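You operate a simulated robot arm through the tools that you are given. There is no shell and no other tool. Be economical: measure what you need, move in short steps, check, and stop when the job is done.

Carry out the task below with a simulated robot arm. There is one attempt and no reset: what you move stays moved.

JOB
Open the white tub, load the yellow pad, dab the return duct's seam and close the tub.
Fine: cover the whole seam and put the pad back; the other duct, tub and pads stay as they are. Set down upright: yellow sponge pad. A coat counts when it lies all over at full strength: go over it till it gets no stronger.

It is judged by the outcome, as a careful person would: the job done as asked, and still so three seconds after it is handed in. It fails if anything else is knocked over, pushed out of place, dropped, spilled or broken. Lids that push on must go on centred and level and be pressed home; caps that screw on are set level and turned clockwise until they are tight.

ROBOT AND FRAMES
A 7-joint arm with a three-finger gripper, on a carriage that runs on a rail from [0.004, -1.622] to [-0.002, 0.858] (x, y) and turns from -1.92 to 3.892 rad about z. Base frame: it is fixed where the carriage stands at the start and does not move with it; the origin is on the floor, on the carriage's upright axis, x ahead of it, y to its left, z up; the surface under the hand at the start is at about z = 0.88. Readings come in m, rad, newtons and seconds.
With the tool pointing down near the work surface it reaches from about 0.22 to 0.72 m from the robot's upright axis, wherever it stands. Its first joint turns from -2.007 to 2.007 rad. Payload 2.69 kg.
Tool frame: the origin (TCP) lies between the finger pads and is the grasp point; the fingertips stand 0.03 m ahead of it; z points along the fingers, y is the line along which they close. Largest opening 0.128 m; the body of the gripper starts 0.117 m behind the TCP.
Orientation is that of the tool frame in the base frame, as a unit quaternion [x, y, z, w]. With the fingers straight down and closing along the base's y, the tool's x points along the base's -x, its y along +y and its z along -z.

CONTROLS
- The arm moves only by the tool servo_tool. Its argument "increments" is a list of rows, each an object (a shift or turn left out is 0, a gripper value left out holds the last) with "offset": the shift along the tool's x, y, z in m, a list of three; "angular": the turn, a rotation vector about the tool's x, y, z in rad, a list of three; "claw": the gripper command, from -1 (fully open) to 1 (shut), values between in proportion. In form: [{"offset": [dx, dy, dz], "angular": [ax, ay, az], "claw": claw}, ...]. A call has 1 to 20 rows; each row shifts and turns the commanded pose from where the row before left it, along the tool's axes as they then stand. A row lasts 0.2 s, in which the tool goes at most 0.05 m and 0.15 rad; a call with a longer step from one row to the next is refused whole, and so is a gripper value outside its range. Where a pose cannot be reached the arm comes as near as it can. A force on the tool above 60 N (or 10 N above the force at the start of the call, whichever is more), or a blocked arm, ends the call early, and 0.2 s more pass. Each finger halts on what it meets, pressing with about 27 N; the grip force reading is that of the motor and also rises with nothing between the fingers. The clock runs only during rows and for 0.2 s after the last one: add rows that do not move to give the fingers time. It gives the time, the measured TCP pose, the force on the tool (base axes), the opening and the grip force at its end, in the units of the frame above (readings bear some noise), with the torque about the TCP (base axes, N m) and any sound that the robot's microphone picked up.
- Cameras (640 x 400 px; columns grow to the right, rows downward): "scene" is now at [0.0043, 0.2117, 1.7334]; the picture's right is [0.57, -0.82, 0.00], its down [-0.64, -0.44, -0.63] and it looks along [0.52, 0.36, -0.78] (base axes); focal length 248 px, centre (320, 200). "wrist" rides on the gripper at [0.058, 0.054, -0.131] in the tool frame; the picture's right is [-0.68, 0.74, 0.00], its down [-0.62, -0.57, -0.55] and it looks along [-0.40, -0.37, 0.84] (tool axes); focal length 234 px, centre (320, 200). There is no depth. A picture from a camera that has moved, and an enlarged one, comes with that camera's place and axes in the base frame and with its lens.
- camera(camera): a new picture of that camera. It takes no simulated time.
- raise_lower(by): slides the trunk up (or, below 0, down) by that many m; the arm and the scene camera ride with it, the base frame stays. It gives what a move gives, with no picture.
- roll_base(legs): drives the robot by 1 to 6 legs, each [ahead, left, turn to the left] in m, m and rad, along the robot's own axes; the way and the turn of a leg run together, so that a leg with both is an arc; at most 1.5 m and 3.142 rad a leg. The arm and the cameras ride along, it lands a little off, and it stops where it bumps. It keeps to its track: a leg is cut to what the track allows. It gives what a move gives.
- pan_tilt(pan, tilt): turns the head with the scene camera to pan (to the left, within 2.705 rad either way) and tilt (down, from -0.506 to 1.204), counted from straight ahead of the robot. It gives what a move gives.
- inspect(camera, box): a new picture of the part [left, top, right, bottom] of that camera's present view, enlarged. It takes no simulated time.
- finish_job(): hands the job in; it is judged then, once.

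Work in short steps. Places have to be worked out from the pictures, the camera data and where the tool is seen: move nearer, look again, correct. Check each grasp and each placing, and mend what went wrong. You have 120 turns and 98 pictures in all, those below and enlarged ones among them. Open the gripper and draw the arm clear of the work before you hand the job in, unless the task says otherwise; then end with one line.

The tools are called after "Request:" as name(argument=value, ...) on one line, values as JSON. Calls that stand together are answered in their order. servo_tool: Moves the arm, as the interface text tells. Its arguments: {"type":"object","properties":{"increments":{"type":"array","items":{"type":"object","properties":{"offset":{"type":"array","items":{"type":"number"}},"angular":{"type":"array","items":{"type":"number"}},"claw":{"type":"number"}}}}},"required":["increments"]} The other tools are called the same way: raise_lower (by) slides the trunk up or down; roll_base (legs) drives the base; pan_tilt (pan, tilt) turns the head that bears the scene camera; camera (camera) takes a picture; inspect (camera, box) takes an enlarged picture of a part of a camera's view; finish_job () hands the job in.

At the start:

```text
t: 0.0
position: [0.3303, 0.2713, 1.2812]
tool_rot: [0.001, 1.0, 0.0, -0.001]
ft_force: [0.3, -0.7, 0.2]
torque: [0.04, 0.0, 0.01]
width: 0.1279
finger_force: 0.0
trunk travel left (down, up): [-0.9, 0.09]
robot x, y, heading: [-0.0007, 0.0009, 0.001]
head pan, tilt: [0.602, 0.89]
```

scene: 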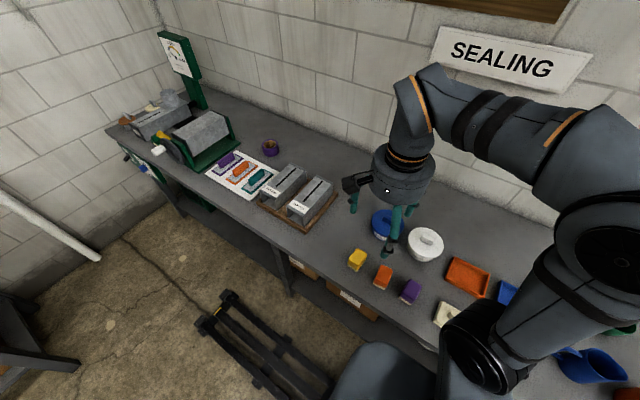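
wrist: 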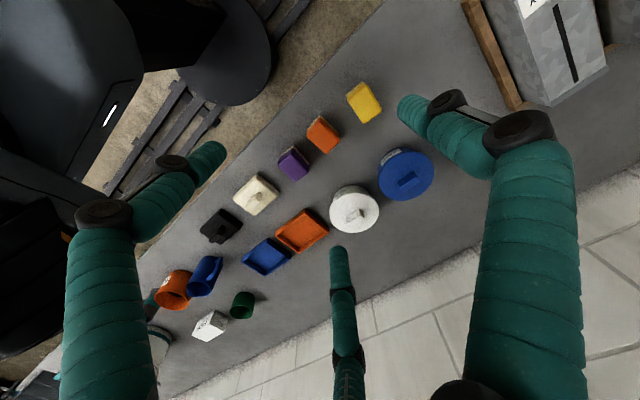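

I'll look closer at the tubs and pads, and at the ducts with their labels.

Request:
inspect(camera="scene", box=[200, 130, 360, 230])

Request:
inspect(camera="scene", box=[330, 190, 490, 310])

Request:
inspect(camera="wrist", box=[240, 60, 480, 260])

```text
4.00 times, centred on (280, 180) of scene
camera zoom: at [0.0043, 0.2117, 1.7334], right [0.57, -0.82, 0.0], down [-0.64, -0.44, -0.63], along [0.52, 0.36, -0.78], focal length 992 px, centre (480, 280)
```

zoom: 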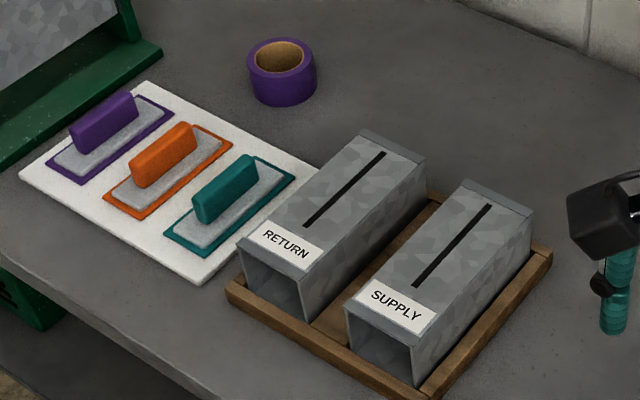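

```text
3.33 times, centred on (410, 250) of scene
camera zoom: at [0.0043, 0.2117, 1.7334], right [0.57, -0.82, 0.0], down [-0.64, -0.44, -0.63], along [0.52, 0.36, -0.78], focal length 827 px, centre (20, 33)
```

zoom: 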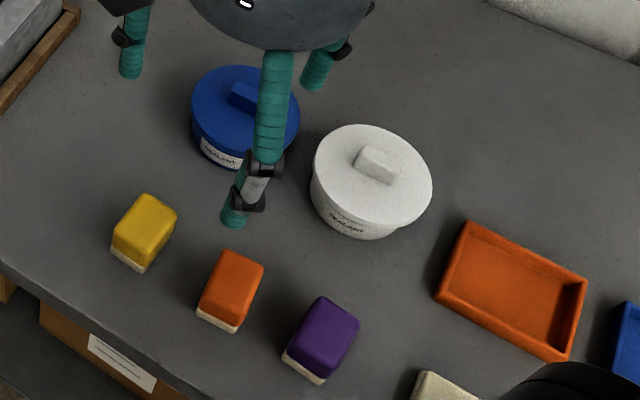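

```text
2.00 times, centred on (360, 160) of wrist
camera zoom: at [0.2721, 0.3265, 1.4118], right [0.68, 0.74, 0.0], down [0.62, -0.57, 0.55], along [0.4, -0.37, -0.84], focal length 468 px, centre (240, 280)
```

zoom: 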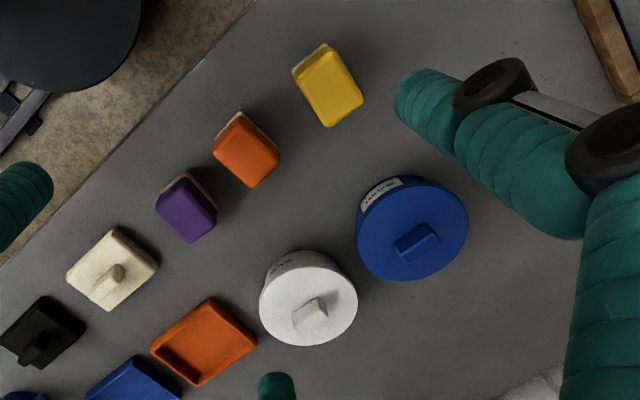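

White tub ≈ (0.58,0.15), yellow pad ≈ (0.40,0.325), return seam ≈ along x from 0.465 to 0.595 at y≈0.745. I move closer over the white tub to look at the lid's handle.

Request:
servo_tool(increments=[{"offset": [-0.03, -0.0143, 0.02]}, {"offset": [-0.03, -0.0143, 0.02]}, {"offset": [-0.03, -0.0143, 0.02]}, {"offset": [-0.03, -0.0143, 0.02]}, {"offset": [-0.03, -0.0143, 0.02]}, {"offset": [-0.03, -0.0143, 0.02]}, {"offset": [-0.03, -0.0143, 0.02]}, {}])

Request:
camera(camera="wrist")

Request:
camera(camera="scene")

```text
t: 1.8
position: [0.5381, 0.1722, 1.1407]
tool_rot: [0.001, 1.0, 0.0, 0.001]
ft_force: [-0.6, 0.5, 0.8]
torque: [0.0, -0.02, 0.02]
width: 0.128
finger_force: 0.0
trunk travel left (down, up): [-0.9, 0.09]
robot x, y, heading: [-0.0028, 0.0024, -0.001]
head pan, tilt: [0.602, 0.89]
```

```text
92 pictures are left
camera wrist: at [0.4795, 0.2276, 1.2715], right [0.68, 0.74, 0.0], down [0.62, -0.57, 0.55], along [0.41, -0.37, -0.84], focal length 234 px, centre (320, 200)
```

wrist: 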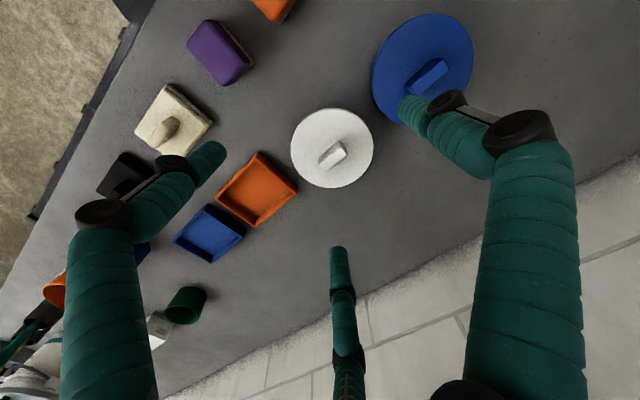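

```text
91 pictures are left
camera scene: at [0.0028, 0.212, 1.7334], right [0.57, -0.82, 0.0], down [-0.64, -0.44, -0.63], along [0.52, 0.36, -0.78], focal length 248 px, centre (320, 200)
```

scene: 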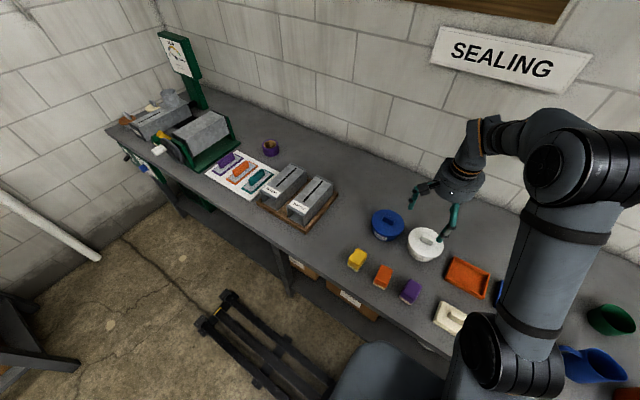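

The gripper shows a third finger; I close partly in free space to learn how the fingers move before approaching anything.

Request:
servo_tool(increments=[{"claw": 0.5}, {"claw": 0.5}, {"claw": 0.5}, {"claw": 0.5}, {"claw": 0.5}, {"claw": 0.5}, {"claw": 0.5}])

Request:
camera(camera="wrist")

Request:
inspect(camera="scene", box=[370, 140, 510, 270])

```text
t: 3.4
position: [0.5378, 0.1724, 1.1407]
tool_rot: [0.0, 1.0, 0.001, 0.0]
ft_force: [0.6, -1.1, -0.4]
torque: [0.02, 0.02, 0.0]
width: 0.032
finger_force: 0.1
trunk travel left (down, up): [-0.9, 0.09]
robot x, y, heading: [0.0041, 0.0014, -0.001]
head pan, tilt: [0.602, 0.89]
```

```text
90 pictures are left
camera wrist: at [0.4802, 0.2276, 1.2712], right [0.68, 0.74, 0.0], down [0.62, -0.57, 0.55], along [0.4, -0.37, -0.84], focal length 234 px, centre (320, 200)
```

wrist: 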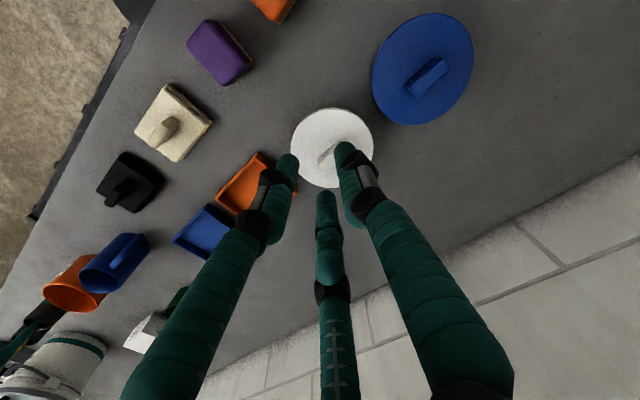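

```text
3.08 times, centred on (440, 205) of scene
camera zoom: at [0.0044, 0.2117, 1.7334], right [0.57, -0.82, 0.0], down [-0.64, -0.44, -0.63], along [0.52, 0.36, -0.78], focal length 764 px, centre (-49, 185)
```

zoom: 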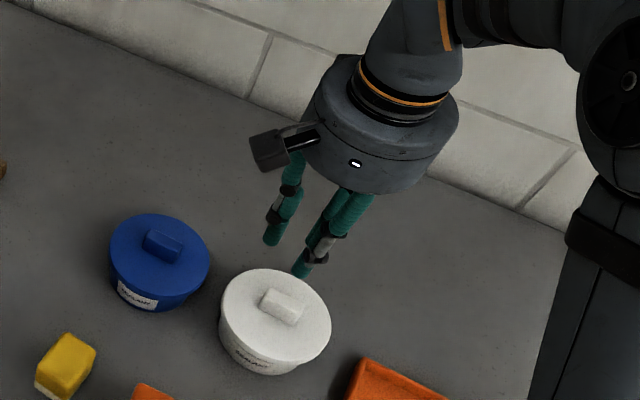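

Fingers converge toward the centre; width ≈ 0.064·(1−claw). The lid's handle runs roughly along y, so I turn the tool −90° about its z, centre it above the lid and look.

Request:
servo_tool(increments=[{"offset": [-0.02, -0.011, 0], "claw": -0.1}, {"offset": [-0.02, -0.011, 0]}, {"angular": [0, 0, -0.1428]}, {"angular": [0, 0, -0.1428]}, {"angular": [0, 0, -0.1428]}, {"angular": [0, 0, -0.1428]}, {"angular": [0, 0, -0.1428]}, {"angular": [0, 0, -0.1428]}, {"angular": [0, 0, -0.1428]}, {"angular": [0, 0, -0.1428]}, {"angular": [0, 0, -0.1428]}, {"angular": [0, 0, -0.1428]}, {"angular": [0, 0, -0.1428]}, {}])

Request:
camera(camera="wrist")

Request:
inspect(camera="scene", box=[380, 200, 480, 270])

```text
t: 6.4
position: [0.5802, 0.1501, 1.1408]
tool_rot: [0.708, -0.707, 0.001, 0.0]
ft_force: [-0.2, 0.3, 0.5]
torque: [0.02, 0.03, -0.01]
width: 0.0707
finger_force: 0.1
trunk travel left (down, up): [-0.9, 0.09]
robot x, y, heading: [0.0059, 0.0016, -0.0]
head pan, tilt: [0.602, 0.89]
```

```text
88 pictures are left
camera wrist: at [0.5268, 0.0928, 1.2715], right [-0.74, 0.68, 0.0], down [0.56, 0.62, 0.55], along [0.37, 0.4, -0.84], focal length 234 px, centre (320, 200)
```

wrist: 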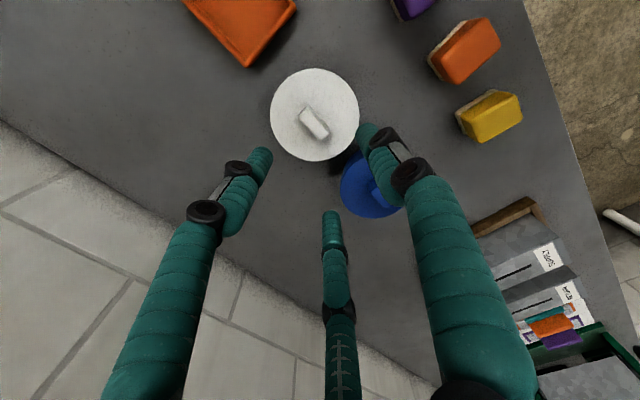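

```text
5.71 times, centred on (430, 235) of scene
camera zoom: at [0.0043, 0.2117, 1.7334], right [0.57, -0.82, 0.0], down [-0.64, -0.44, -0.63], along [0.52, 0.36, -0.78], focal length 1418 px, centre (-309, 0)
```

zoom: 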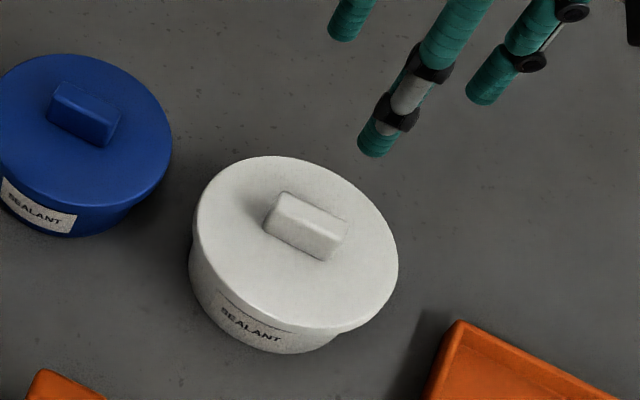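

Handle's top ≈ (0.587,0.147,0.965), running along y; lid looks like a plain push-on. Descend to just above and look again.

Request:
servo_tool(increments=[{"offset": [0.003, -0.006, 0.03]}, {"offset": [0, 0, 0.03]}, {"offset": [0, 0, 0.03]}, {"offset": [0, 0, 0.03]}, {}])

Request:
camera(camera="wrist")

Request:
inspect(camera="scene", box=[380, 200, 480, 270])

```text
t: 7.6
position: [0.5847, 0.1464, 1.0194]
tool_rot: [0.707, -0.707, 0.0, 0.0]
ft_force: [0.2, -0.3, -0.4]
torque: [-0.03, -0.02, 0.0]
width: 0.0703
finger_force: 0.0
trunk travel left (down, up): [-0.9, 0.09]
robot x, y, heading: [-0.0, -0.0, -0.003]
head pan, tilt: [0.602, 0.89]
```

```text
86 pictures are left
camera wrist: at [0.5318, 0.0894, 1.1508], right [-0.74, 0.68, 0.0], down [0.57, 0.62, 0.55], along [0.37, 0.4, -0.84], focal length 234 px, centre (320, 200)
```

wrist: 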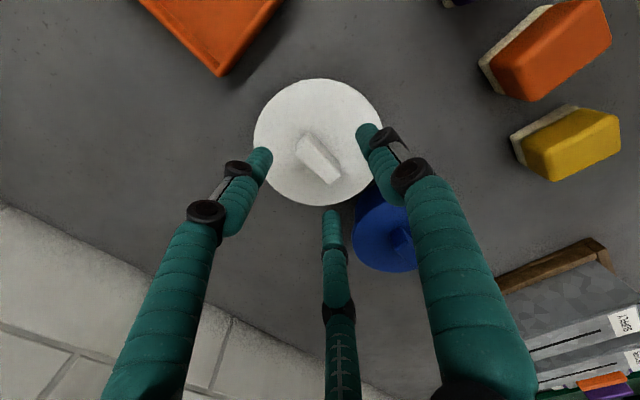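

```text
5.71 times, centred on (430, 235) of scene
camera zoom: at [0.0036, 0.2115, 1.7335], right [0.57, -0.82, 0.0], down [-0.64, -0.44, -0.63], along [0.52, 0.36, -0.78], focal length 1418 px, centre (-309, 0)
```

zoom: 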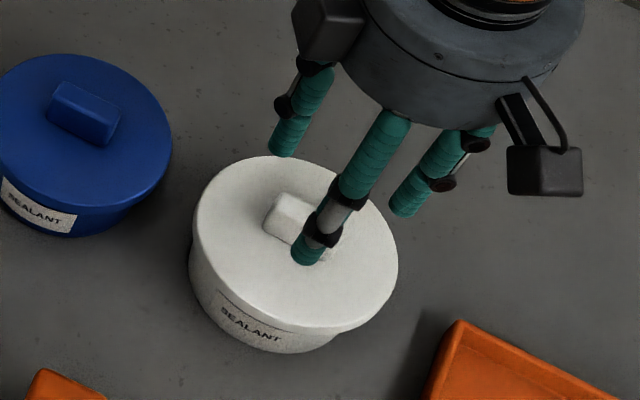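

The handle is dead centre under the tool at ~z 0.965. Descend so the fingertips straddle it, checking force, then close.

Request:
servo_tool(increments=[{"offset": [0, 0, 0.015]}, {"offset": [0, 0, 0.014]}, {"offset": [0, 0, 0.01]}, {}])

Request:
inspect(camera="scene", box=[380, 200, 480, 270])

Request:
inspect(camera="wrist", box=[220, 60, 420, 260])

```text
t: 8.6
position: [0.5868, 0.1465, 0.981]
tool_rot: [-0.707, 0.707, 0.0, 0.0]
ft_force: [-0.1, -0.1, 0.2]
torque: [-0.03, 0.0, -0.02]
width: 0.0706
finger_force: 0.1
trunk travel left (down, up): [-0.9, 0.09]
robot x, y, heading: [-0.0015, -0.0008, -0.002]
head pan, tilt: [0.602, 0.89]
```

```text
5.71 times, centred on (430, 235) of scene
camera zoom: at [0.0041, 0.2116, 1.7335], right [0.57, -0.82, 0.0], down [-0.64, -0.44, -0.63], along [0.52, 0.36, -0.78], focal length 1418 px, centre (-309, 0)
```

zoom: 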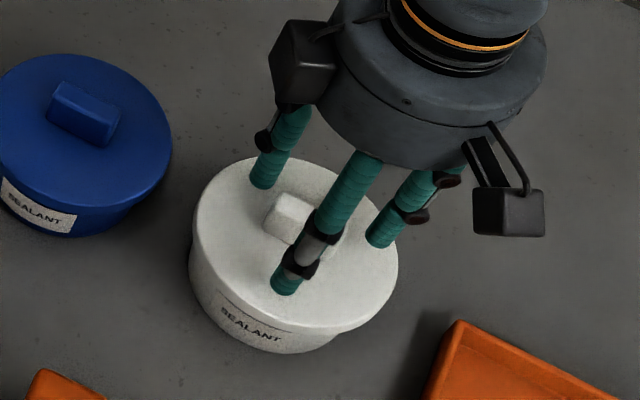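

```text
2.00 times, centred on (320, 160) of wrist
camera zoom: at [0.5329, 0.0895, 1.1118], right [-0.74, 0.68, 0.0], down [0.57, 0.62, 0.55], along [0.37, 0.4, -0.84], focal length 468 px, centre (320, 280)
```

zoom: 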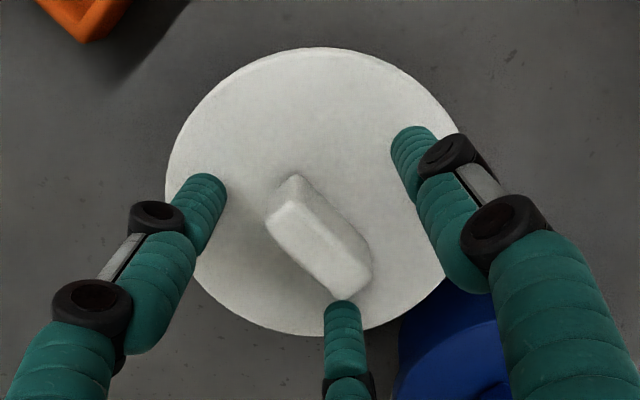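

No contact yet; go a little lower in small steps, then close.

Request:
servo_tool(increments=[{"offset": [0, 0, 0.004]}, {}])

Request:
servo_tool(increments=[{"claw": 1}, {"claw": 1}, {"claw": 1}, {"claw": 1}, {"claw": 1}, {"claw": 1}])

Request:
inspect(camera="wrist", box=[220, 60, 420, 260])

```text
t: 9.2
position: [0.5878, 0.1453, 0.9773]
tool_rot: [-0.707, 0.707, 0.0, 0.0]
ft_force: [-0.2, 0.3, -0.2]
torque: [0.01, 0.03, 0.04]
width: 0.0702
finger_force: 0.1
trunk travel left (down, up): [-0.9, 0.09]
robot x, y, heading: [-0.0012, -0.0015, -0.002]
head pan, tilt: [0.602, 0.89]
```

```text
t: 10.6
position: [0.588, 0.1476, 0.9769]
tool_rot: [0.707, -0.707, 0.0, -0.001]
ft_force: [1.0, -1.0, -0.3]
torque: [-0.04, -0.02, -0.02]
width: 0.0272
finger_force: 27.0
trunk travel left (down, up): [-0.9, 0.09]
robot x, y, heading: [0.001, -0.0021, -0.001]
head pan, tilt: [0.602, 0.89]
heard: snap
```

```text
2.00 times, centred on (320, 160) of wrist
camera zoom: at [0.5335, 0.0897, 1.1077], right [-0.74, 0.68, 0.0], down [0.57, 0.62, 0.55], along [0.37, 0.4, -0.84], focal length 468 px, centre (320, 280)
```

zoom: 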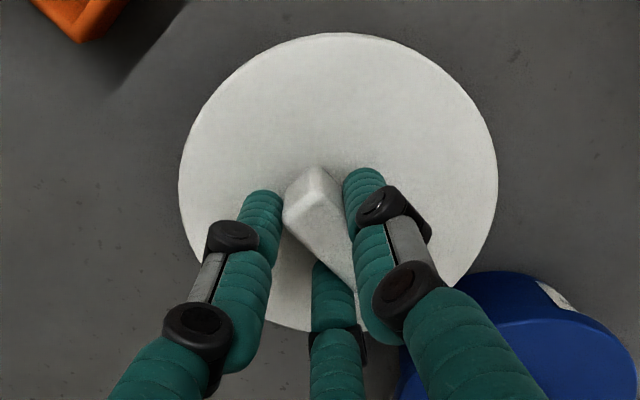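

Gripped (0.027 m). A snap was heard; check the scene view.

Request:
inspect(camera="scene", box=[380, 200, 480, 270])

```text
5.71 times, centred on (430, 235) of scene
camera zoom: at [0.0046, 0.2116, 1.7334], right [0.57, -0.82, 0.0], down [-0.64, -0.44, -0.63], along [0.52, 0.36, -0.78], focal length 1418 px, centre (-309, 0)
```

zoom: 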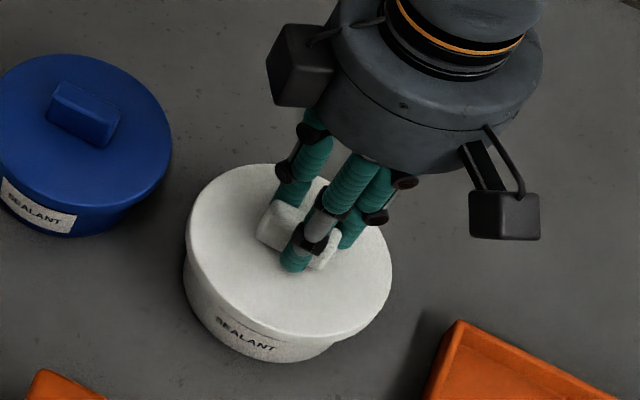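

Lid and tub shifted a few mm while centring in the fingers. Lift the lid gently and check that the tub stays.

Request:
servo_tool(increments=[{"offset": [0, 0, -0.005]}, {"offset": [0, 0, -0.005]}, {"offset": [0, 0, -0.01]}, {"offset": [0, 0, -0.01]}, {}])

Request:
inspect(camera="scene", box=[380, 200, 480, 270])

```text
t: 11.8
position: [0.5866, 0.146, 1.0078]
tool_rot: [-0.707, 0.707, 0.0, 0.0]
ft_force: [-0.1, -0.9, -0.5]
torque: [-0.01, 0.0, -0.01]
width: 0.0268
finger_force: 27.2
trunk travel left (down, up): [-0.9, 0.09]
robot x, y, heading: [0.0012, -0.001, -0.001]
head pan, tilt: [0.602, 0.89]
```

```text
5.71 times, centred on (430, 235) of scene
camera zoom: at [0.0046, 0.2118, 1.7334], right [0.57, -0.82, 0.0], down [-0.64, -0.44, -0.63], along [0.52, 0.36, -0.78], focal length 1418 px, centre (-309, 0)
```

zoom: 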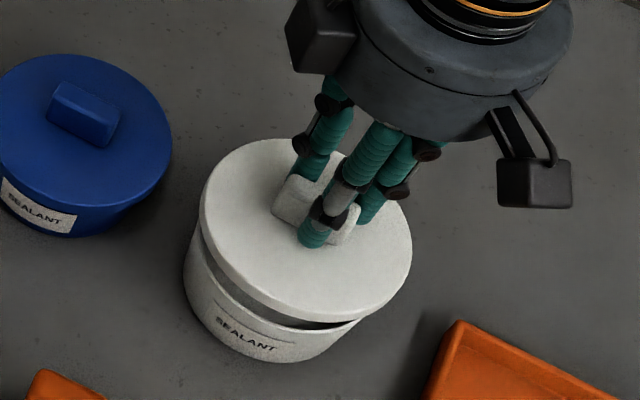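

The lid is free. Carry it high over to open bench at about (0.50, 0.455), between the pads, the blue tub and the duct rack.

Request:
servo_tool(increments=[{"offset": [0, 0, -0.04]}, {"offset": [0, 0, -0.04]}, {"offset": [-0.0386, 0.0109, 0]}, {"offset": [-0.0386, 0.0109, 0]}, {"offset": [-0.0386, 0.0109, 0]}, {"offset": [-0.0386, 0.0109, 0]}, {"offset": [-0.0386, 0.0109, 0]}, {"offset": [-0.0386, 0.0109, 0]}, {"offset": [-0.0386, 0.0109, 0]}, {"offset": [-0.0386, 0.0109, 0]}, {}, {"offset": [0, 0, 0.04]}, {"offset": [0, 0, 0.03]}, {}])

Request:
camera(camera="scene")

```text
t: 14.8
position: [0.4999, 0.4545, 1.0179]
tool_rot: [-0.706, 0.708, 0.0, 0.001]
ft_force: [-0.7, -0.6, 0.2]
torque: [0.01, 0.02, 0.01]
width: 0.0267
finger_force: 26.9
trunk travel left (down, up): [-0.9, 0.09]
robot x, y, heading: [-0.0014, 0.0022, 0.001]
head pan, tilt: [0.602, 0.89]
```

```text
79 pictures are left
camera scene: at [0.0042, 0.2114, 1.7335], right [0.57, -0.82, 0.0], down [-0.64, -0.44, -0.63], along [0.52, 0.36, -0.78], focal length 248 px, centre (320, 200)
```

scene: 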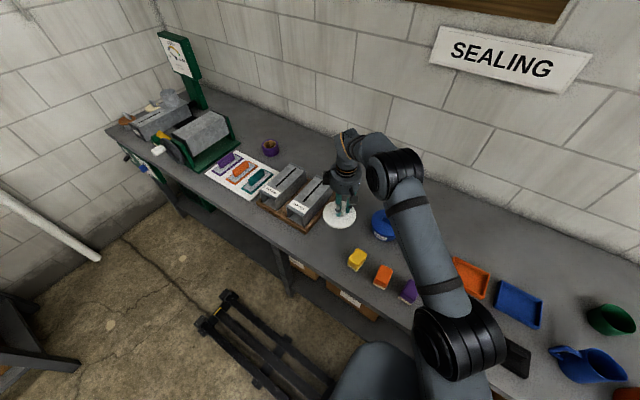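

Lower in steps toward the bench, and check clearance with the rack.

Request:
servo_tool(increments=[{"offset": [0, 0, 0.03]}, {"offset": [0, 0, 0.03]}, {}])

Request:
inspect(camera="scene", box=[280, 160, 420, 270])

```text
t: 15.6
position: [0.4992, 0.455, 0.9582]
tool_rot: [0.708, -0.707, 0.0, 0.0]
ft_force: [-0.4, -0.2, 1.1]
torque: [0.05, 0.01, 0.01]
width: 0.0266
finger_force: 26.7
trunk travel left (down, up): [-0.9, 0.09]
robot x, y, heading: [0.0005, 0.0016, -0.005]
head pan, tilt: [0.602, 0.89]
```

```text
3.64 times, centred on (350, 215) of scene
camera zoom: at [0.004, 0.2114, 1.7335], right [0.57, -0.82, 0.0], down [-0.64, -0.44, -0.63], along [0.52, 0.36, -0.78], focal length 902 px, centre (211, 146)
```

zoom: 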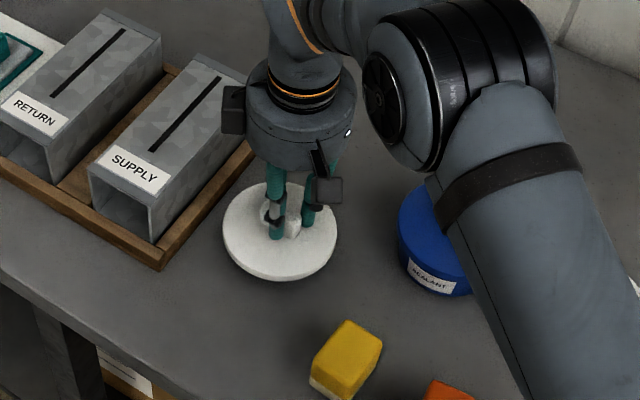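

Clearance is fine. Lower in small steps to contact.

Request:
servo_tool(increments=[{"offset": [0, 0, 0.008]}, {"offset": [0, 0, 0.008]}, {"offset": [0, 0, 0.006]}, {}])

Request:
servo_tool(increments=[{"offset": [0, 0, 0.004]}, {"offset": [0, 0, 0.003]}, {}])

```text
t: 16.6
position: [0.4998, 0.4542, 0.935]
tool_rot: [0.707, -0.707, 0.0, 0.0]
ft_force: [-1.3, 0.5, -0.5]
torque: [0.0, 0.0, -0.03]
width: 0.0266
finger_force: 27.1
trunk travel left (down, up): [-0.9, 0.09]
robot x, y, heading: [0.0001, 0.0012, -0.001]
head pan, tilt: [0.602, 0.89]
```

```text
t: 17.4
position: [0.4981, 0.4538, 0.9299]
tool_rot: [-0.707, 0.707, 0.0, 0.0]
ft_force: [0.1, 0.2, 0.3]
torque: [0.02, -0.03, -0.02]
width: 0.027
finger_force: 27.1
trunk travel left (down, up): [-0.9, 0.09]
robot x, y, heading: [0.001, 0.0006, -0.0]
head pan, tilt: [0.602, 0.89]
```

No contact yet; continue in 3 mm steps.

Request:
servo_tool(increments=[{"offset": [0, 0, 0.003]}, {"offset": [0, 0, 0.002]}, {}])

Request:
inspect(camera="scene", box=[310, 180, 390, 250])

```text
t: 18.2
position: [0.499, 0.4556, 0.9285]
tool_rot: [-0.707, 0.708, 0.001, 0.002]
ft_force: [-0.6, 0.6, 17.4]
torque: [-0.63, 0.1, -0.17]
width: 0.0269
finger_force: 26.8
trunk travel left (down, up): [-0.9, 0.09]
robot x, y, heading: [-0.0007, 0.0028, 0.0]
head pan, tilt: [0.602, 0.89]
```

```text
5.71 times, centred on (350, 215) of scene
camera zoom: at [0.0021, 0.2099, 1.7339], right [0.57, -0.82, 0.0], down [-0.64, -0.44, -0.63], along [0.52, 0.36, -0.78], focal length 1418 px, centre (149, 114)
```

zoom: 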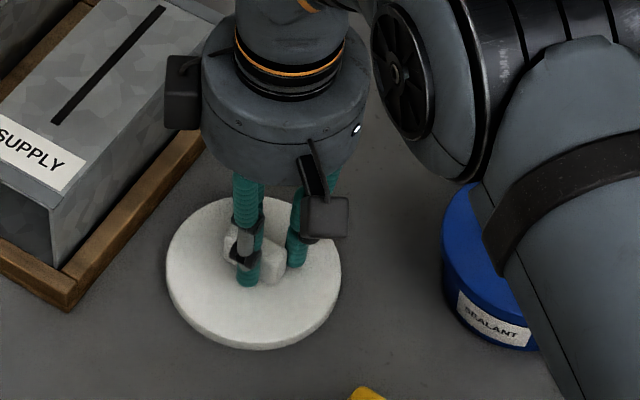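

Lid rests on the bench (TCP 0.9285, contact 17 N). Release and retreat up.

Request:
servo_tool(increments=[{"offset": [0, 0, -0.002]}, {"claw": -0.1}, {"claw": -0.1}, {"claw": -0.1}, {"claw": -0.1}, {"offset": [0, 0, -0.02]}, {"offset": [0, 0, -0.04]}, {"offset": [0, 0, -0.04]}, {"offset": [0, 0, -0.04]}, {"offset": [0, 0, -0.04]}, {}])

Request:
camera(camera="wrist")

Request:
inspect(camera="scene", box=[310, 180, 470, 290])

```text
t: 20.6
position: [0.4994, 0.4533, 1.1054]
tool_rot: [-0.706, 0.708, 0.0, 0.0]
ft_force: [-0.1, -0.5, 0.4]
torque: [-0.01, 0.0, 0.04]
width: 0.0703
finger_force: 0.2
trunk travel left (down, up): [-0.9, 0.09]
robot x, y, heading: [0.0018, 0.0009, 0.001]
head pan, tilt: [0.602, 0.89]
```

```text
76 pictures are left
camera wrist: at [0.4464, 0.397, 1.2361], right [-0.74, 0.68, 0.0], down [0.57, 0.62, 0.55], along [0.37, 0.4, -0.84], focal length 234 px, centre (320, 200)
```

wrist: 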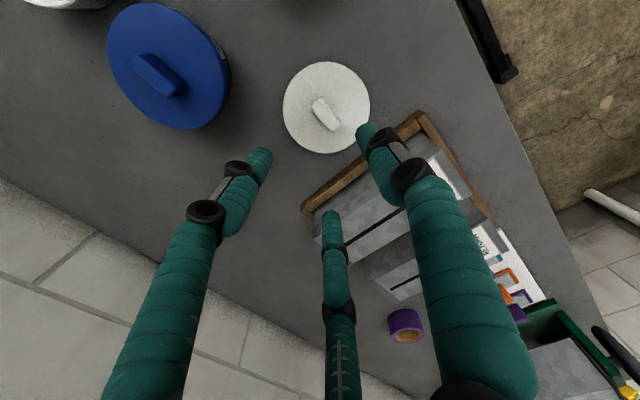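

```text
3.64 times, centred on (390, 235) of scene
camera zoom: at [0.0049, 0.2121, 1.7334], right [0.57, -0.82, 0.0], down [-0.64, -0.44, -0.63], along [0.52, 0.36, -0.78], focal length 902 px, centre (66, 73)
```

zoom: 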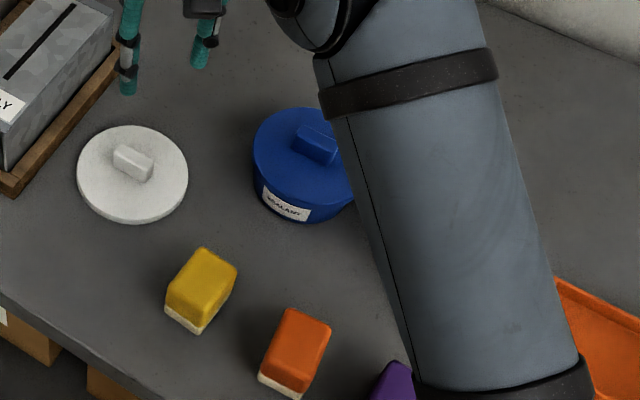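

Lid is placed. Now move above the yellow pad (~(0.405,0.325), long side along x) and turn the tool back so that it closes along y.

Request:
servo_tool(increments=[{"offset": [0.032, 0.024, 0], "claw": -0.4}, {"offset": [0.032, 0.024, 0]}, {"offset": [0.032, 0.024, 0]}, {"offset": [0.032, 0.024, 0]}, {"angular": [0, 0, 0.1428]}, {"angular": [0, 0, 0.1428]}, {"angular": [0, 0, 0.1428]}, {"angular": [0, 0, 0.1428]}, {"angular": [0, 0, 0.1428]}, {"angular": [0, 0, 0.1428]}, {"angular": [0, 0, 0.1428]}, {"angular": [0, 0, 0.1428]}, {"angular": [0, 0, 0.1428]}, {"angular": [0, 0, 0.1428]}, {"angular": [0, 0, 0.1428]}, {}])

Request:
camera(camera="wrist")

Request:
inspect(camera="scene", box=[320, 200, 480, 310])

```text
t: 24.0
position: [0.4026, 0.3258, 1.1055]
tool_rot: [0.001, 1.0, -0.001, 0.0]
ft_force: [1.2, -0.3, 0.3]
torque: [-0.03, 0.01, 0.01]
width: 0.0898
finger_force: 0.0
trunk travel left (down, up): [-0.9, 0.09]
robot x, y, heading: [-0.0009, -0.0029, -0.002]
head pan, tilt: [0.602, 0.89]
```

```text
74 pictures are left
camera wrist: at [0.345, 0.3826, 1.2367], right [0.68, 0.74, 0.0], down [0.61, -0.57, 0.55], along [0.4, -0.37, -0.84], focal length 234 px, centre (320, 200)
```

wrist: 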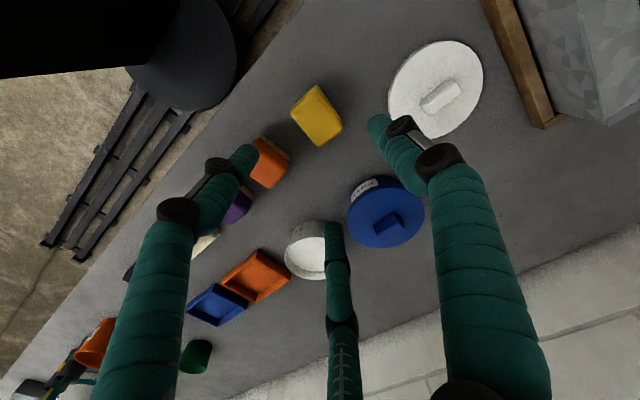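

```text
3.64 times, centred on (400, 255) of scene
camera zoom: at [0.0043, 0.2116, 1.7334], right [0.57, -0.82, 0.0], down [-0.64, -0.44, -0.63], along [0.52, 0.36, -0.78], focal length 902 px, centre (29, 0)
```

zoom: 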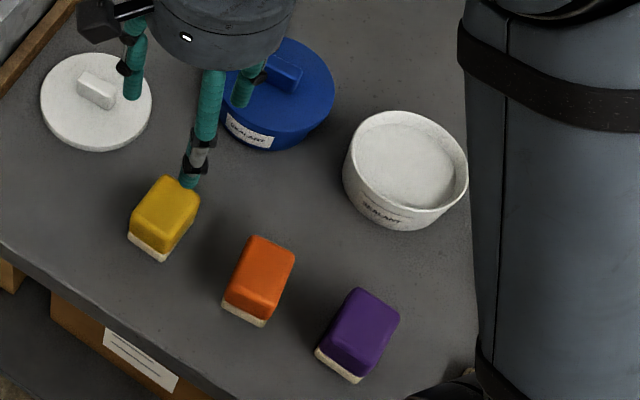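

Tub is open, filled with sealant. Pad centre ≈ (0.397,0.330); descend partway and refine.

Request:
servo_tool(increments=[{"offset": [0.004, 0.003, 0.035]}, {"offset": [0, 0, 0.035]}, {"offset": [0, 0, 0.03]}, {}])

Request:
inspect(camera="wrist", box=[220, 60, 420, 260])

Request:
inspect(camera="scene", box=[320, 220, 400, 290])

```text
t: 25.0
position: [0.3993, 0.3284, 1.0058]
tool_rot: [-0.001, 1.0, 0.0, 0.001]
ft_force: [0.1, 0.4, -0.4]
torque: [0.02, 0.0, -0.01]
width: 0.09
finger_force: 0.1
trunk travel left (down, up): [-0.9, 0.09]
robot x, y, heading: [-0.0014, 0.0039, 0.0]
head pan, tilt: [0.602, 0.89]
```

```text
2.00 times, centred on (320, 160) of wrist
camera zoom: at [0.3416, 0.3841, 1.1368], right [0.68, 0.74, 0.0], down [0.62, -0.57, 0.55], along [0.4, -0.37, -0.84], focal length 468 px, centre (320, 280)
```

zoom: 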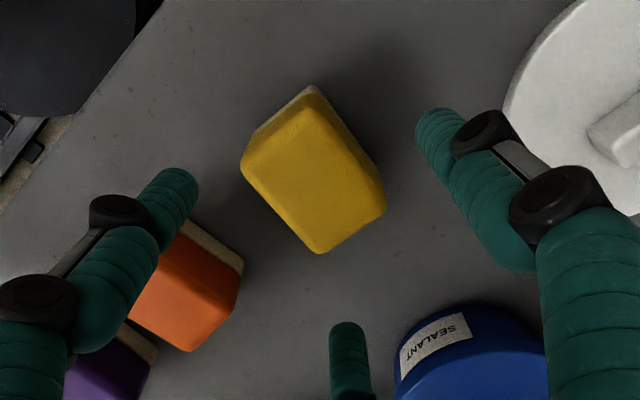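

```text
5.71 times, centred on (360, 255) of scene
camera zoom: at [0.0038, 0.2112, 1.7335], right [0.57, -0.82, 0.0], down [-0.64, -0.44, -0.63], along [0.52, 0.36, -0.78], focal length 1418 px, centre (91, -114)
```

zoom: 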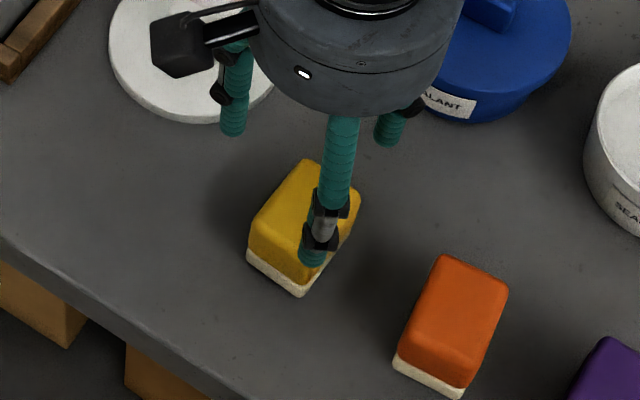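

Pad centre (0.397,0.328) is under the tool. Descend to TCP z≈0.937 (tips in the yellow part above the sponge), then close.

Request:
servo_tool(increments=[{"offset": [0.002, 0, 0.025]}, {"offset": [0, 0, 0.025]}, {"offset": [0, 0, 0.019]}, {}])

Request:
inspect(camera="scene", box=[320, 220, 400, 290])

```text
t: 26.0
position: [0.3984, 0.3307, 0.9366]
tool_rot: [0.0, 1.0, 0.0, 0.0]
ft_force: [-0.4, 0.6, 0.2]
torque: [-0.02, 0.0, 0.0]
width: 0.0897
finger_force: 0.1
trunk travel left (down, up): [-0.9, 0.09]
robot x, y, heading: [0.0003, 0.0045, -0.003]
head pan, tilt: [0.602, 0.89]
```

```text
5.71 times, centred on (360, 255) of scene
camera zoom: at [0.004, 0.2114, 1.7335], right [0.57, -0.82, 0.0], down [-0.64, -0.44, -0.63], along [0.52, 0.36, -0.78], focal length 1418 px, centre (91, -114)
```

zoom: 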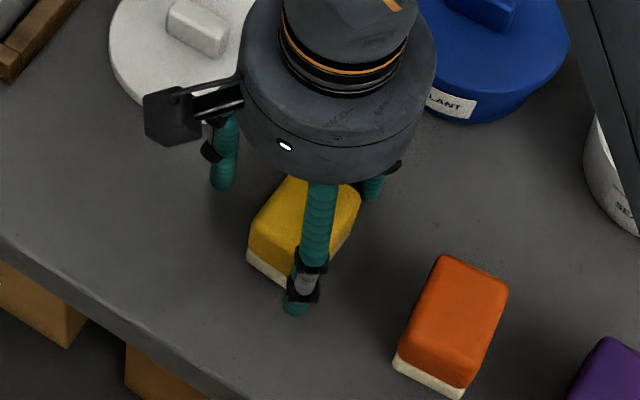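

Aligned; close on the pad.

Request:
servo_tool(increments=[{"claw": 1}, {"claw": 1}, {"claw": 1}, {"claw": 1}, {"claw": 1}, {"claw": 1}])

Request:
inspect(camera="wrist", box=[220, 60, 420, 260])

Request:
inspect(camera="scene", box=[320, 220, 400, 290])

```text
t: 27.4
position: [0.399, 0.3304, 0.9372]
tool_rot: [0.0, 1.0, 0.0, 0.0]
ft_force: [-0.6, -0.6, 1.5]
torque: [0.05, -0.04, -0.06]
width: 0.0727
finger_force: 26.7
trunk travel left (down, up): [-0.9, 0.09]
robot x, y, heading: [-0.0017, 0.0022, 0.0]
head pan, tilt: [0.602, 0.89]
```

```text
2.00 times, centred on (320, 160) of wrist
camera zoom: at [0.3408, 0.3853, 1.0675], right [0.68, 0.74, 0.0], down [0.62, -0.57, 0.55], along [0.4, -0.37, -0.84], focal length 468 px, centre (320, 280)
```

zoom: 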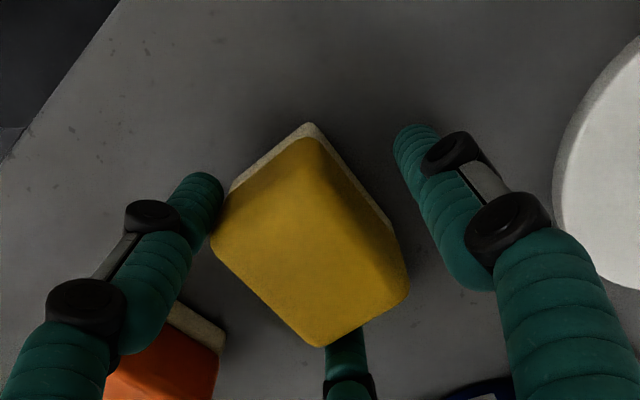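

```text
5.71 times, centred on (360, 255) of scene
camera zoom: at [0.0043, 0.2115, 1.7335], right [0.57, -0.82, 0.0], down [-0.64, -0.44, -0.63], along [0.52, 0.36, -0.78], focal length 1418 px, centre (91, -114)
```

zoom: 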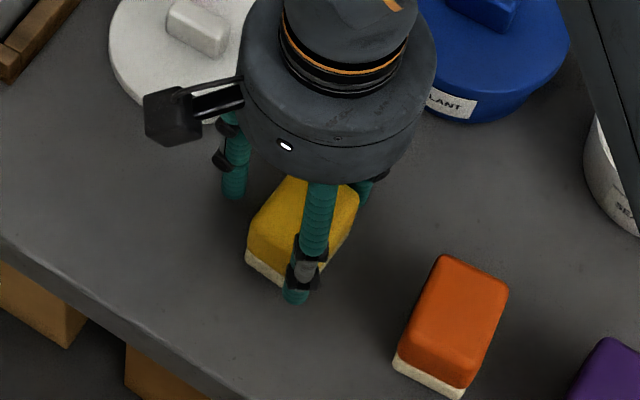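

The three fingers close radially, and here only the pair pinches the pad's ends. A grip turned by 90° seats all three; open, turn −90° in place, and close again.

Request:
servo_tool(increments=[{"claw": -0.6}, {"claw": -0.6}, {"claw": -0.6}, {"angular": [0, 0, -0.1428]}, {"angular": [0, 0, -0.1428]}, {"angular": [0, 0, -0.1428]}, {"angular": [0, 0, -0.1428]}, {"angular": [0, 0, -0.1428]}, {"angular": [0, 0, -0.1428]}, {"angular": [0, 0, -0.1428]}, {"angular": [0, 0, -0.1428]}, {"angular": [0, 0, -0.1428]}, {"angular": [0, 0, -0.1428]}, {"angular": [0, 0, -0.1428]}, {}])

Request:
inspect(camera="wrist", box=[220, 60, 420, 260])

```text
t: 30.6
position: [0.3974, 0.3306, 0.9386]
tool_rot: [0.708, -0.707, 0.0, 0.0]
ft_force: [-0.5, -0.2, -0.3]
torque: [-0.01, 0.05, -0.02]
width: 0.1023
finger_force: 0.2
trunk travel left (down, up): [-0.9, 0.09]
robot x, y, heading: [-0.0004, -0.0028, 0.004]
head pan, tilt: [0.602, 0.89]
```

```text
2.00 times, centred on (320, 160) of wrist
camera zoom: at [0.3442, 0.2735, 1.0679], right [-0.74, 0.68, 0.0], down [0.56, 0.62, 0.55], along [0.37, 0.4, -0.84], focal length 468 px, centre (320, 280)
```

zoom: 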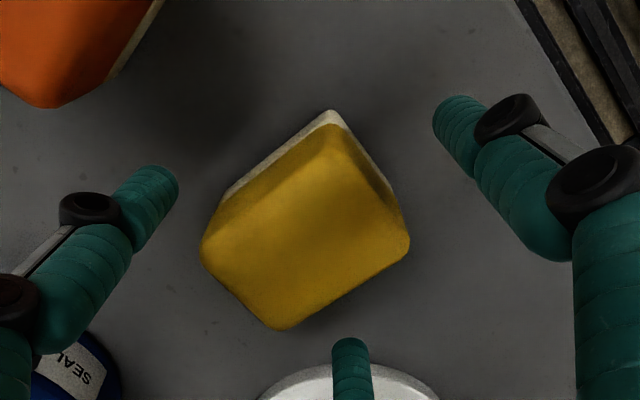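

Shift ~4 mm in −y toward the pad's centre, then close.

Request:
servo_tool(increments=[{"offset": [0.004, 0, 0]}, {"claw": 1}, {"claw": 1}, {"claw": 1}, {"claw": 1}, {"claw": 1}, {"claw": 1}, {"claw": 1}])

Request:
inspect(camera="wrist", box=[220, 60, 420, 260])

Request:
inspect(camera="scene", box=[320, 220, 400, 290])

```text
t: 32.4
position: [0.3979, 0.3257, 0.9379]
tool_rot: [0.707, -0.707, 0.0, 0.001]
ft_force: [-0.9, -1.2, 1.7]
torque: [-0.03, 0.08, -0.01]
width: 0.0537
finger_force: 27.0
trunk travel left (down, up): [-0.9, 0.09]
robot x, y, heading: [0.0001, -0.0001, -0.001]
head pan, tilt: [0.602, 0.89]
```

```text
2.00 times, centred on (320, 160) of wrist
camera zoom: at [0.3437, 0.2695, 1.068], right [-0.74, 0.68, 0.0], down [0.57, 0.62, 0.55], along [0.37, 0.4, -0.84], focal length 468 px, centre (320, 280)
```

zoom: 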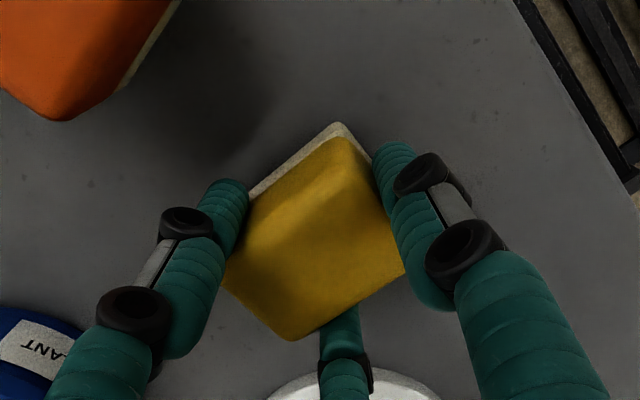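

```text
5.71 times, centred on (360, 255) of scene
camera zoom: at [0.0041, 0.2115, 1.7335], right [0.57, -0.82, 0.0], down [-0.64, -0.44, -0.63], along [0.52, 0.36, -0.78], focal length 1418 px, centre (91, -114)
```

zoom: 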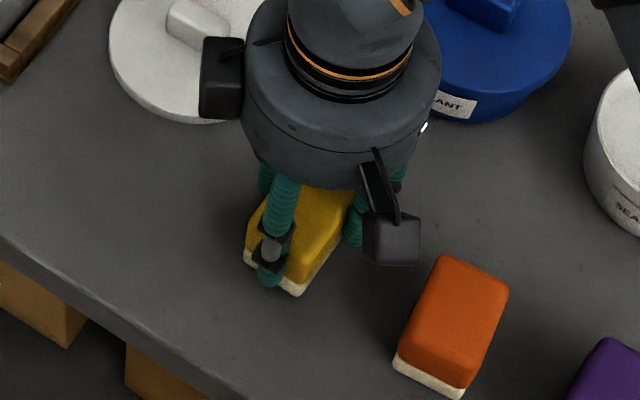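

Good three-point grip (0.054 m). Lift 0.12 m and travel over to the tub, then look.

Request:
servo_tool(increments=[{"offset": [0, 0, -0.04]}, {"offset": [0, 0, -0.04]}, {"offset": [0, 0, -0.04]}, {"offset": [0.029, -0.0305, 0]}, {"offset": [0.029, -0.0305, 0]}, {"offset": [0.029, -0.0305, 0]}, {"offset": [0.029, -0.0305, 0]}, {"offset": [0.029, -0.0305, 0]}, {"offset": [0.029, -0.0305, 0]}, {}])

Request:
camera(camera="wrist")

Request:
inspect(camera="scene", box=[380, 190, 480, 270])

```text
t: 34.6
position: [0.5806, 0.1507, 1.0588]
tool_rot: [0.708, -0.707, 0.0, 0.0]
ft_force: [-0.6, 0.6, 0.1]
torque: [-0.01, 0.0, 0.03]
width: 0.0538
finger_force: 27.2
trunk travel left (down, up): [-0.9, 0.09]
robot x, y, heading: [0.002, -0.0006, 0.001]
head pan, tilt: [0.602, 0.89]
```

```text
64 pictures are left
camera wrist: at [0.5264, 0.0952, 1.1897], right [-0.74, 0.68, 0.0], down [0.57, 0.62, 0.55], along [0.37, 0.4, -0.84], focal length 234 px, centre (320, 200)
```

wrist: 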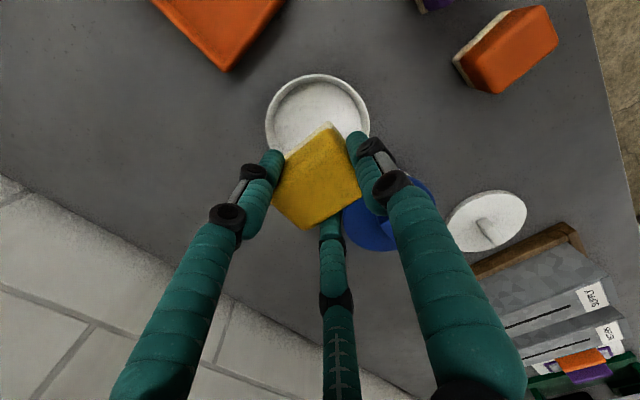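

```text
5.00 times, centred on (430, 230) of scene
camera zoom: at [0.0031, 0.2131, 1.7333], right [0.57, -0.82, 0.0], down [-0.64, -0.44, -0.63], along [0.52, 0.36, -0.78], focal length 1241 px, centre (-230, 50)
```

zoom: 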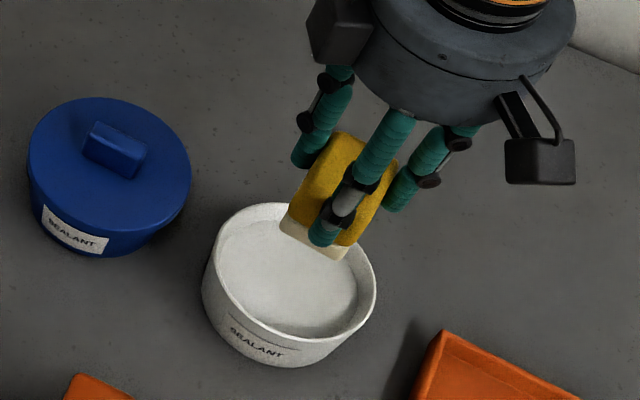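

Tub centre ≈ (0.579,0.149). Descend the pad into it, first to just above the sealant.

Request:
servo_tool(increments=[{"offset": [0.002, 0.001, 0.03]}, {"offset": [0, 0, 0.03]}, {"offset": [0, 0, 0.01]}, {"offset": [0, 0, 0.008]}, {}])

Request:
inspect(camera="scene", box=[380, 190, 480, 270])

```text
t: 35.8
position: [0.5793, 0.1485, 0.9793]
tool_rot: [0.708, -0.707, 0.0, 0.0]
ft_force: [-0.5, -0.6, -1.4]
torque: [0.01, 0.03, 0.0]
width: 0.0537
finger_force: 27.3
trunk travel left (down, up): [-0.9, 0.09]
robot x, y, heading: [0.0008, -0.0008, 0.002]
head pan, tilt: [0.602, 0.89]
```

```text
5.00 times, centred on (430, 230) of scene
camera zoom: at [0.0042, 0.2116, 1.7334], right [0.57, -0.82, 0.0], down [-0.64, -0.44, -0.63], along [0.52, 0.36, -0.78], focal length 1241 px, centre (-230, 50)
```

zoom: 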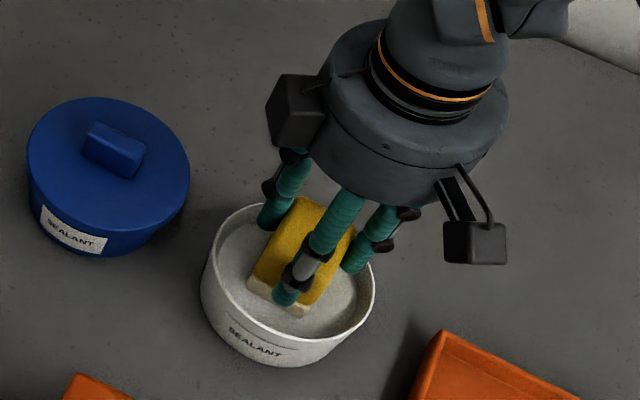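

Still above or at the surface; go down in 5 mm steps until there is contact.

Request:
servo_tool(increments=[{"offset": [0, 0, 0.005]}, {"offset": [0, 0, 0.005]}, {}])

Request:
inspect(camera="scene", box=[380, 190, 480, 270])

```text
t: 36.6
position: [0.5796, 0.1494, 0.9705]
tool_rot: [-0.707, 0.707, -0.002, 0.003]
ft_force: [3.6, -0.3, 21.1]
torque: [-0.05, -0.44, -0.11]
width: 0.0538
finger_force: 26.8
trunk travel left (down, up): [-0.9, 0.09]
robot x, y, heading: [-0.0, 0.0012, -0.002]
head pan, tilt: [0.602, 0.89]
```

```text
5.00 times, centred on (430, 230) of scene
camera zoom: at [0.0016, 0.2106, 1.7337], right [0.57, -0.82, 0.0], down [-0.64, -0.44, -0.63], along [0.52, 0.36, -0.78], focal length 1241 px, centre (-230, 50)
```

zoom: 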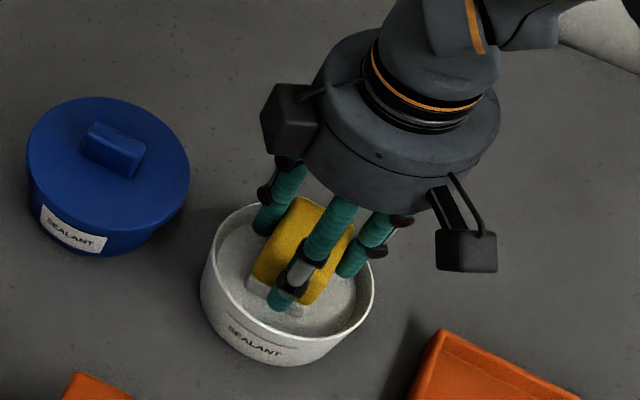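

Contact at 21 N: the sponge is pressed in the sealant. Dwell briefly, then lift and look at the sponge.

Request:
servo_tool(increments=[{}, {}, {}, {}, {"offset": [0, 0, -0.02]}, {"offset": [0, 0, -0.04]}, {"offset": [0, 0, -0.04]}, {}])

Request:
inspect(camera="scene", box=[380, 180, 480, 260])

```text
t: 38.4
position: [0.579, 0.1503, 1.0688]
tool_rot: [0.707, -0.707, -0.001, 0.001]
ft_force: [0.4, -0.8, -0.4]
torque: [0.01, 0.04, 0.0]
width: 0.0534
finger_force: 26.7
trunk travel left (down, up): [-0.9, 0.09]
robot x, y, heading: [-0.0013, 0.0032, -0.004]
head pan, tilt: [0.602, 0.89]
```

```text
5.00 times, centred on (430, 220) of scene
camera zoom: at [0.0049, 0.2118, 1.7334], right [0.57, -0.82, 0.0], down [-0.64, -0.44, -0.63], along [0.52, 0.36, -0.78], focal length 1241 px, centre (-230, 100)
```

zoom: 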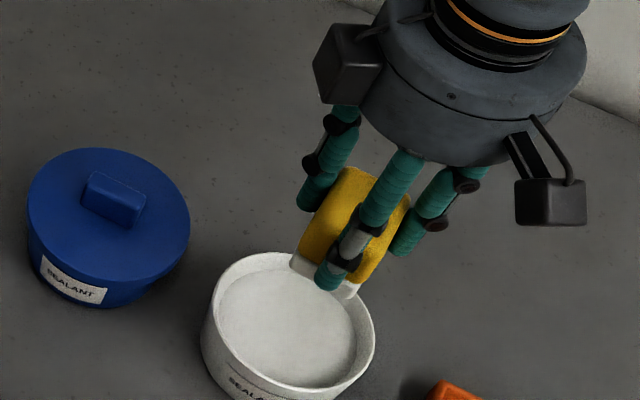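

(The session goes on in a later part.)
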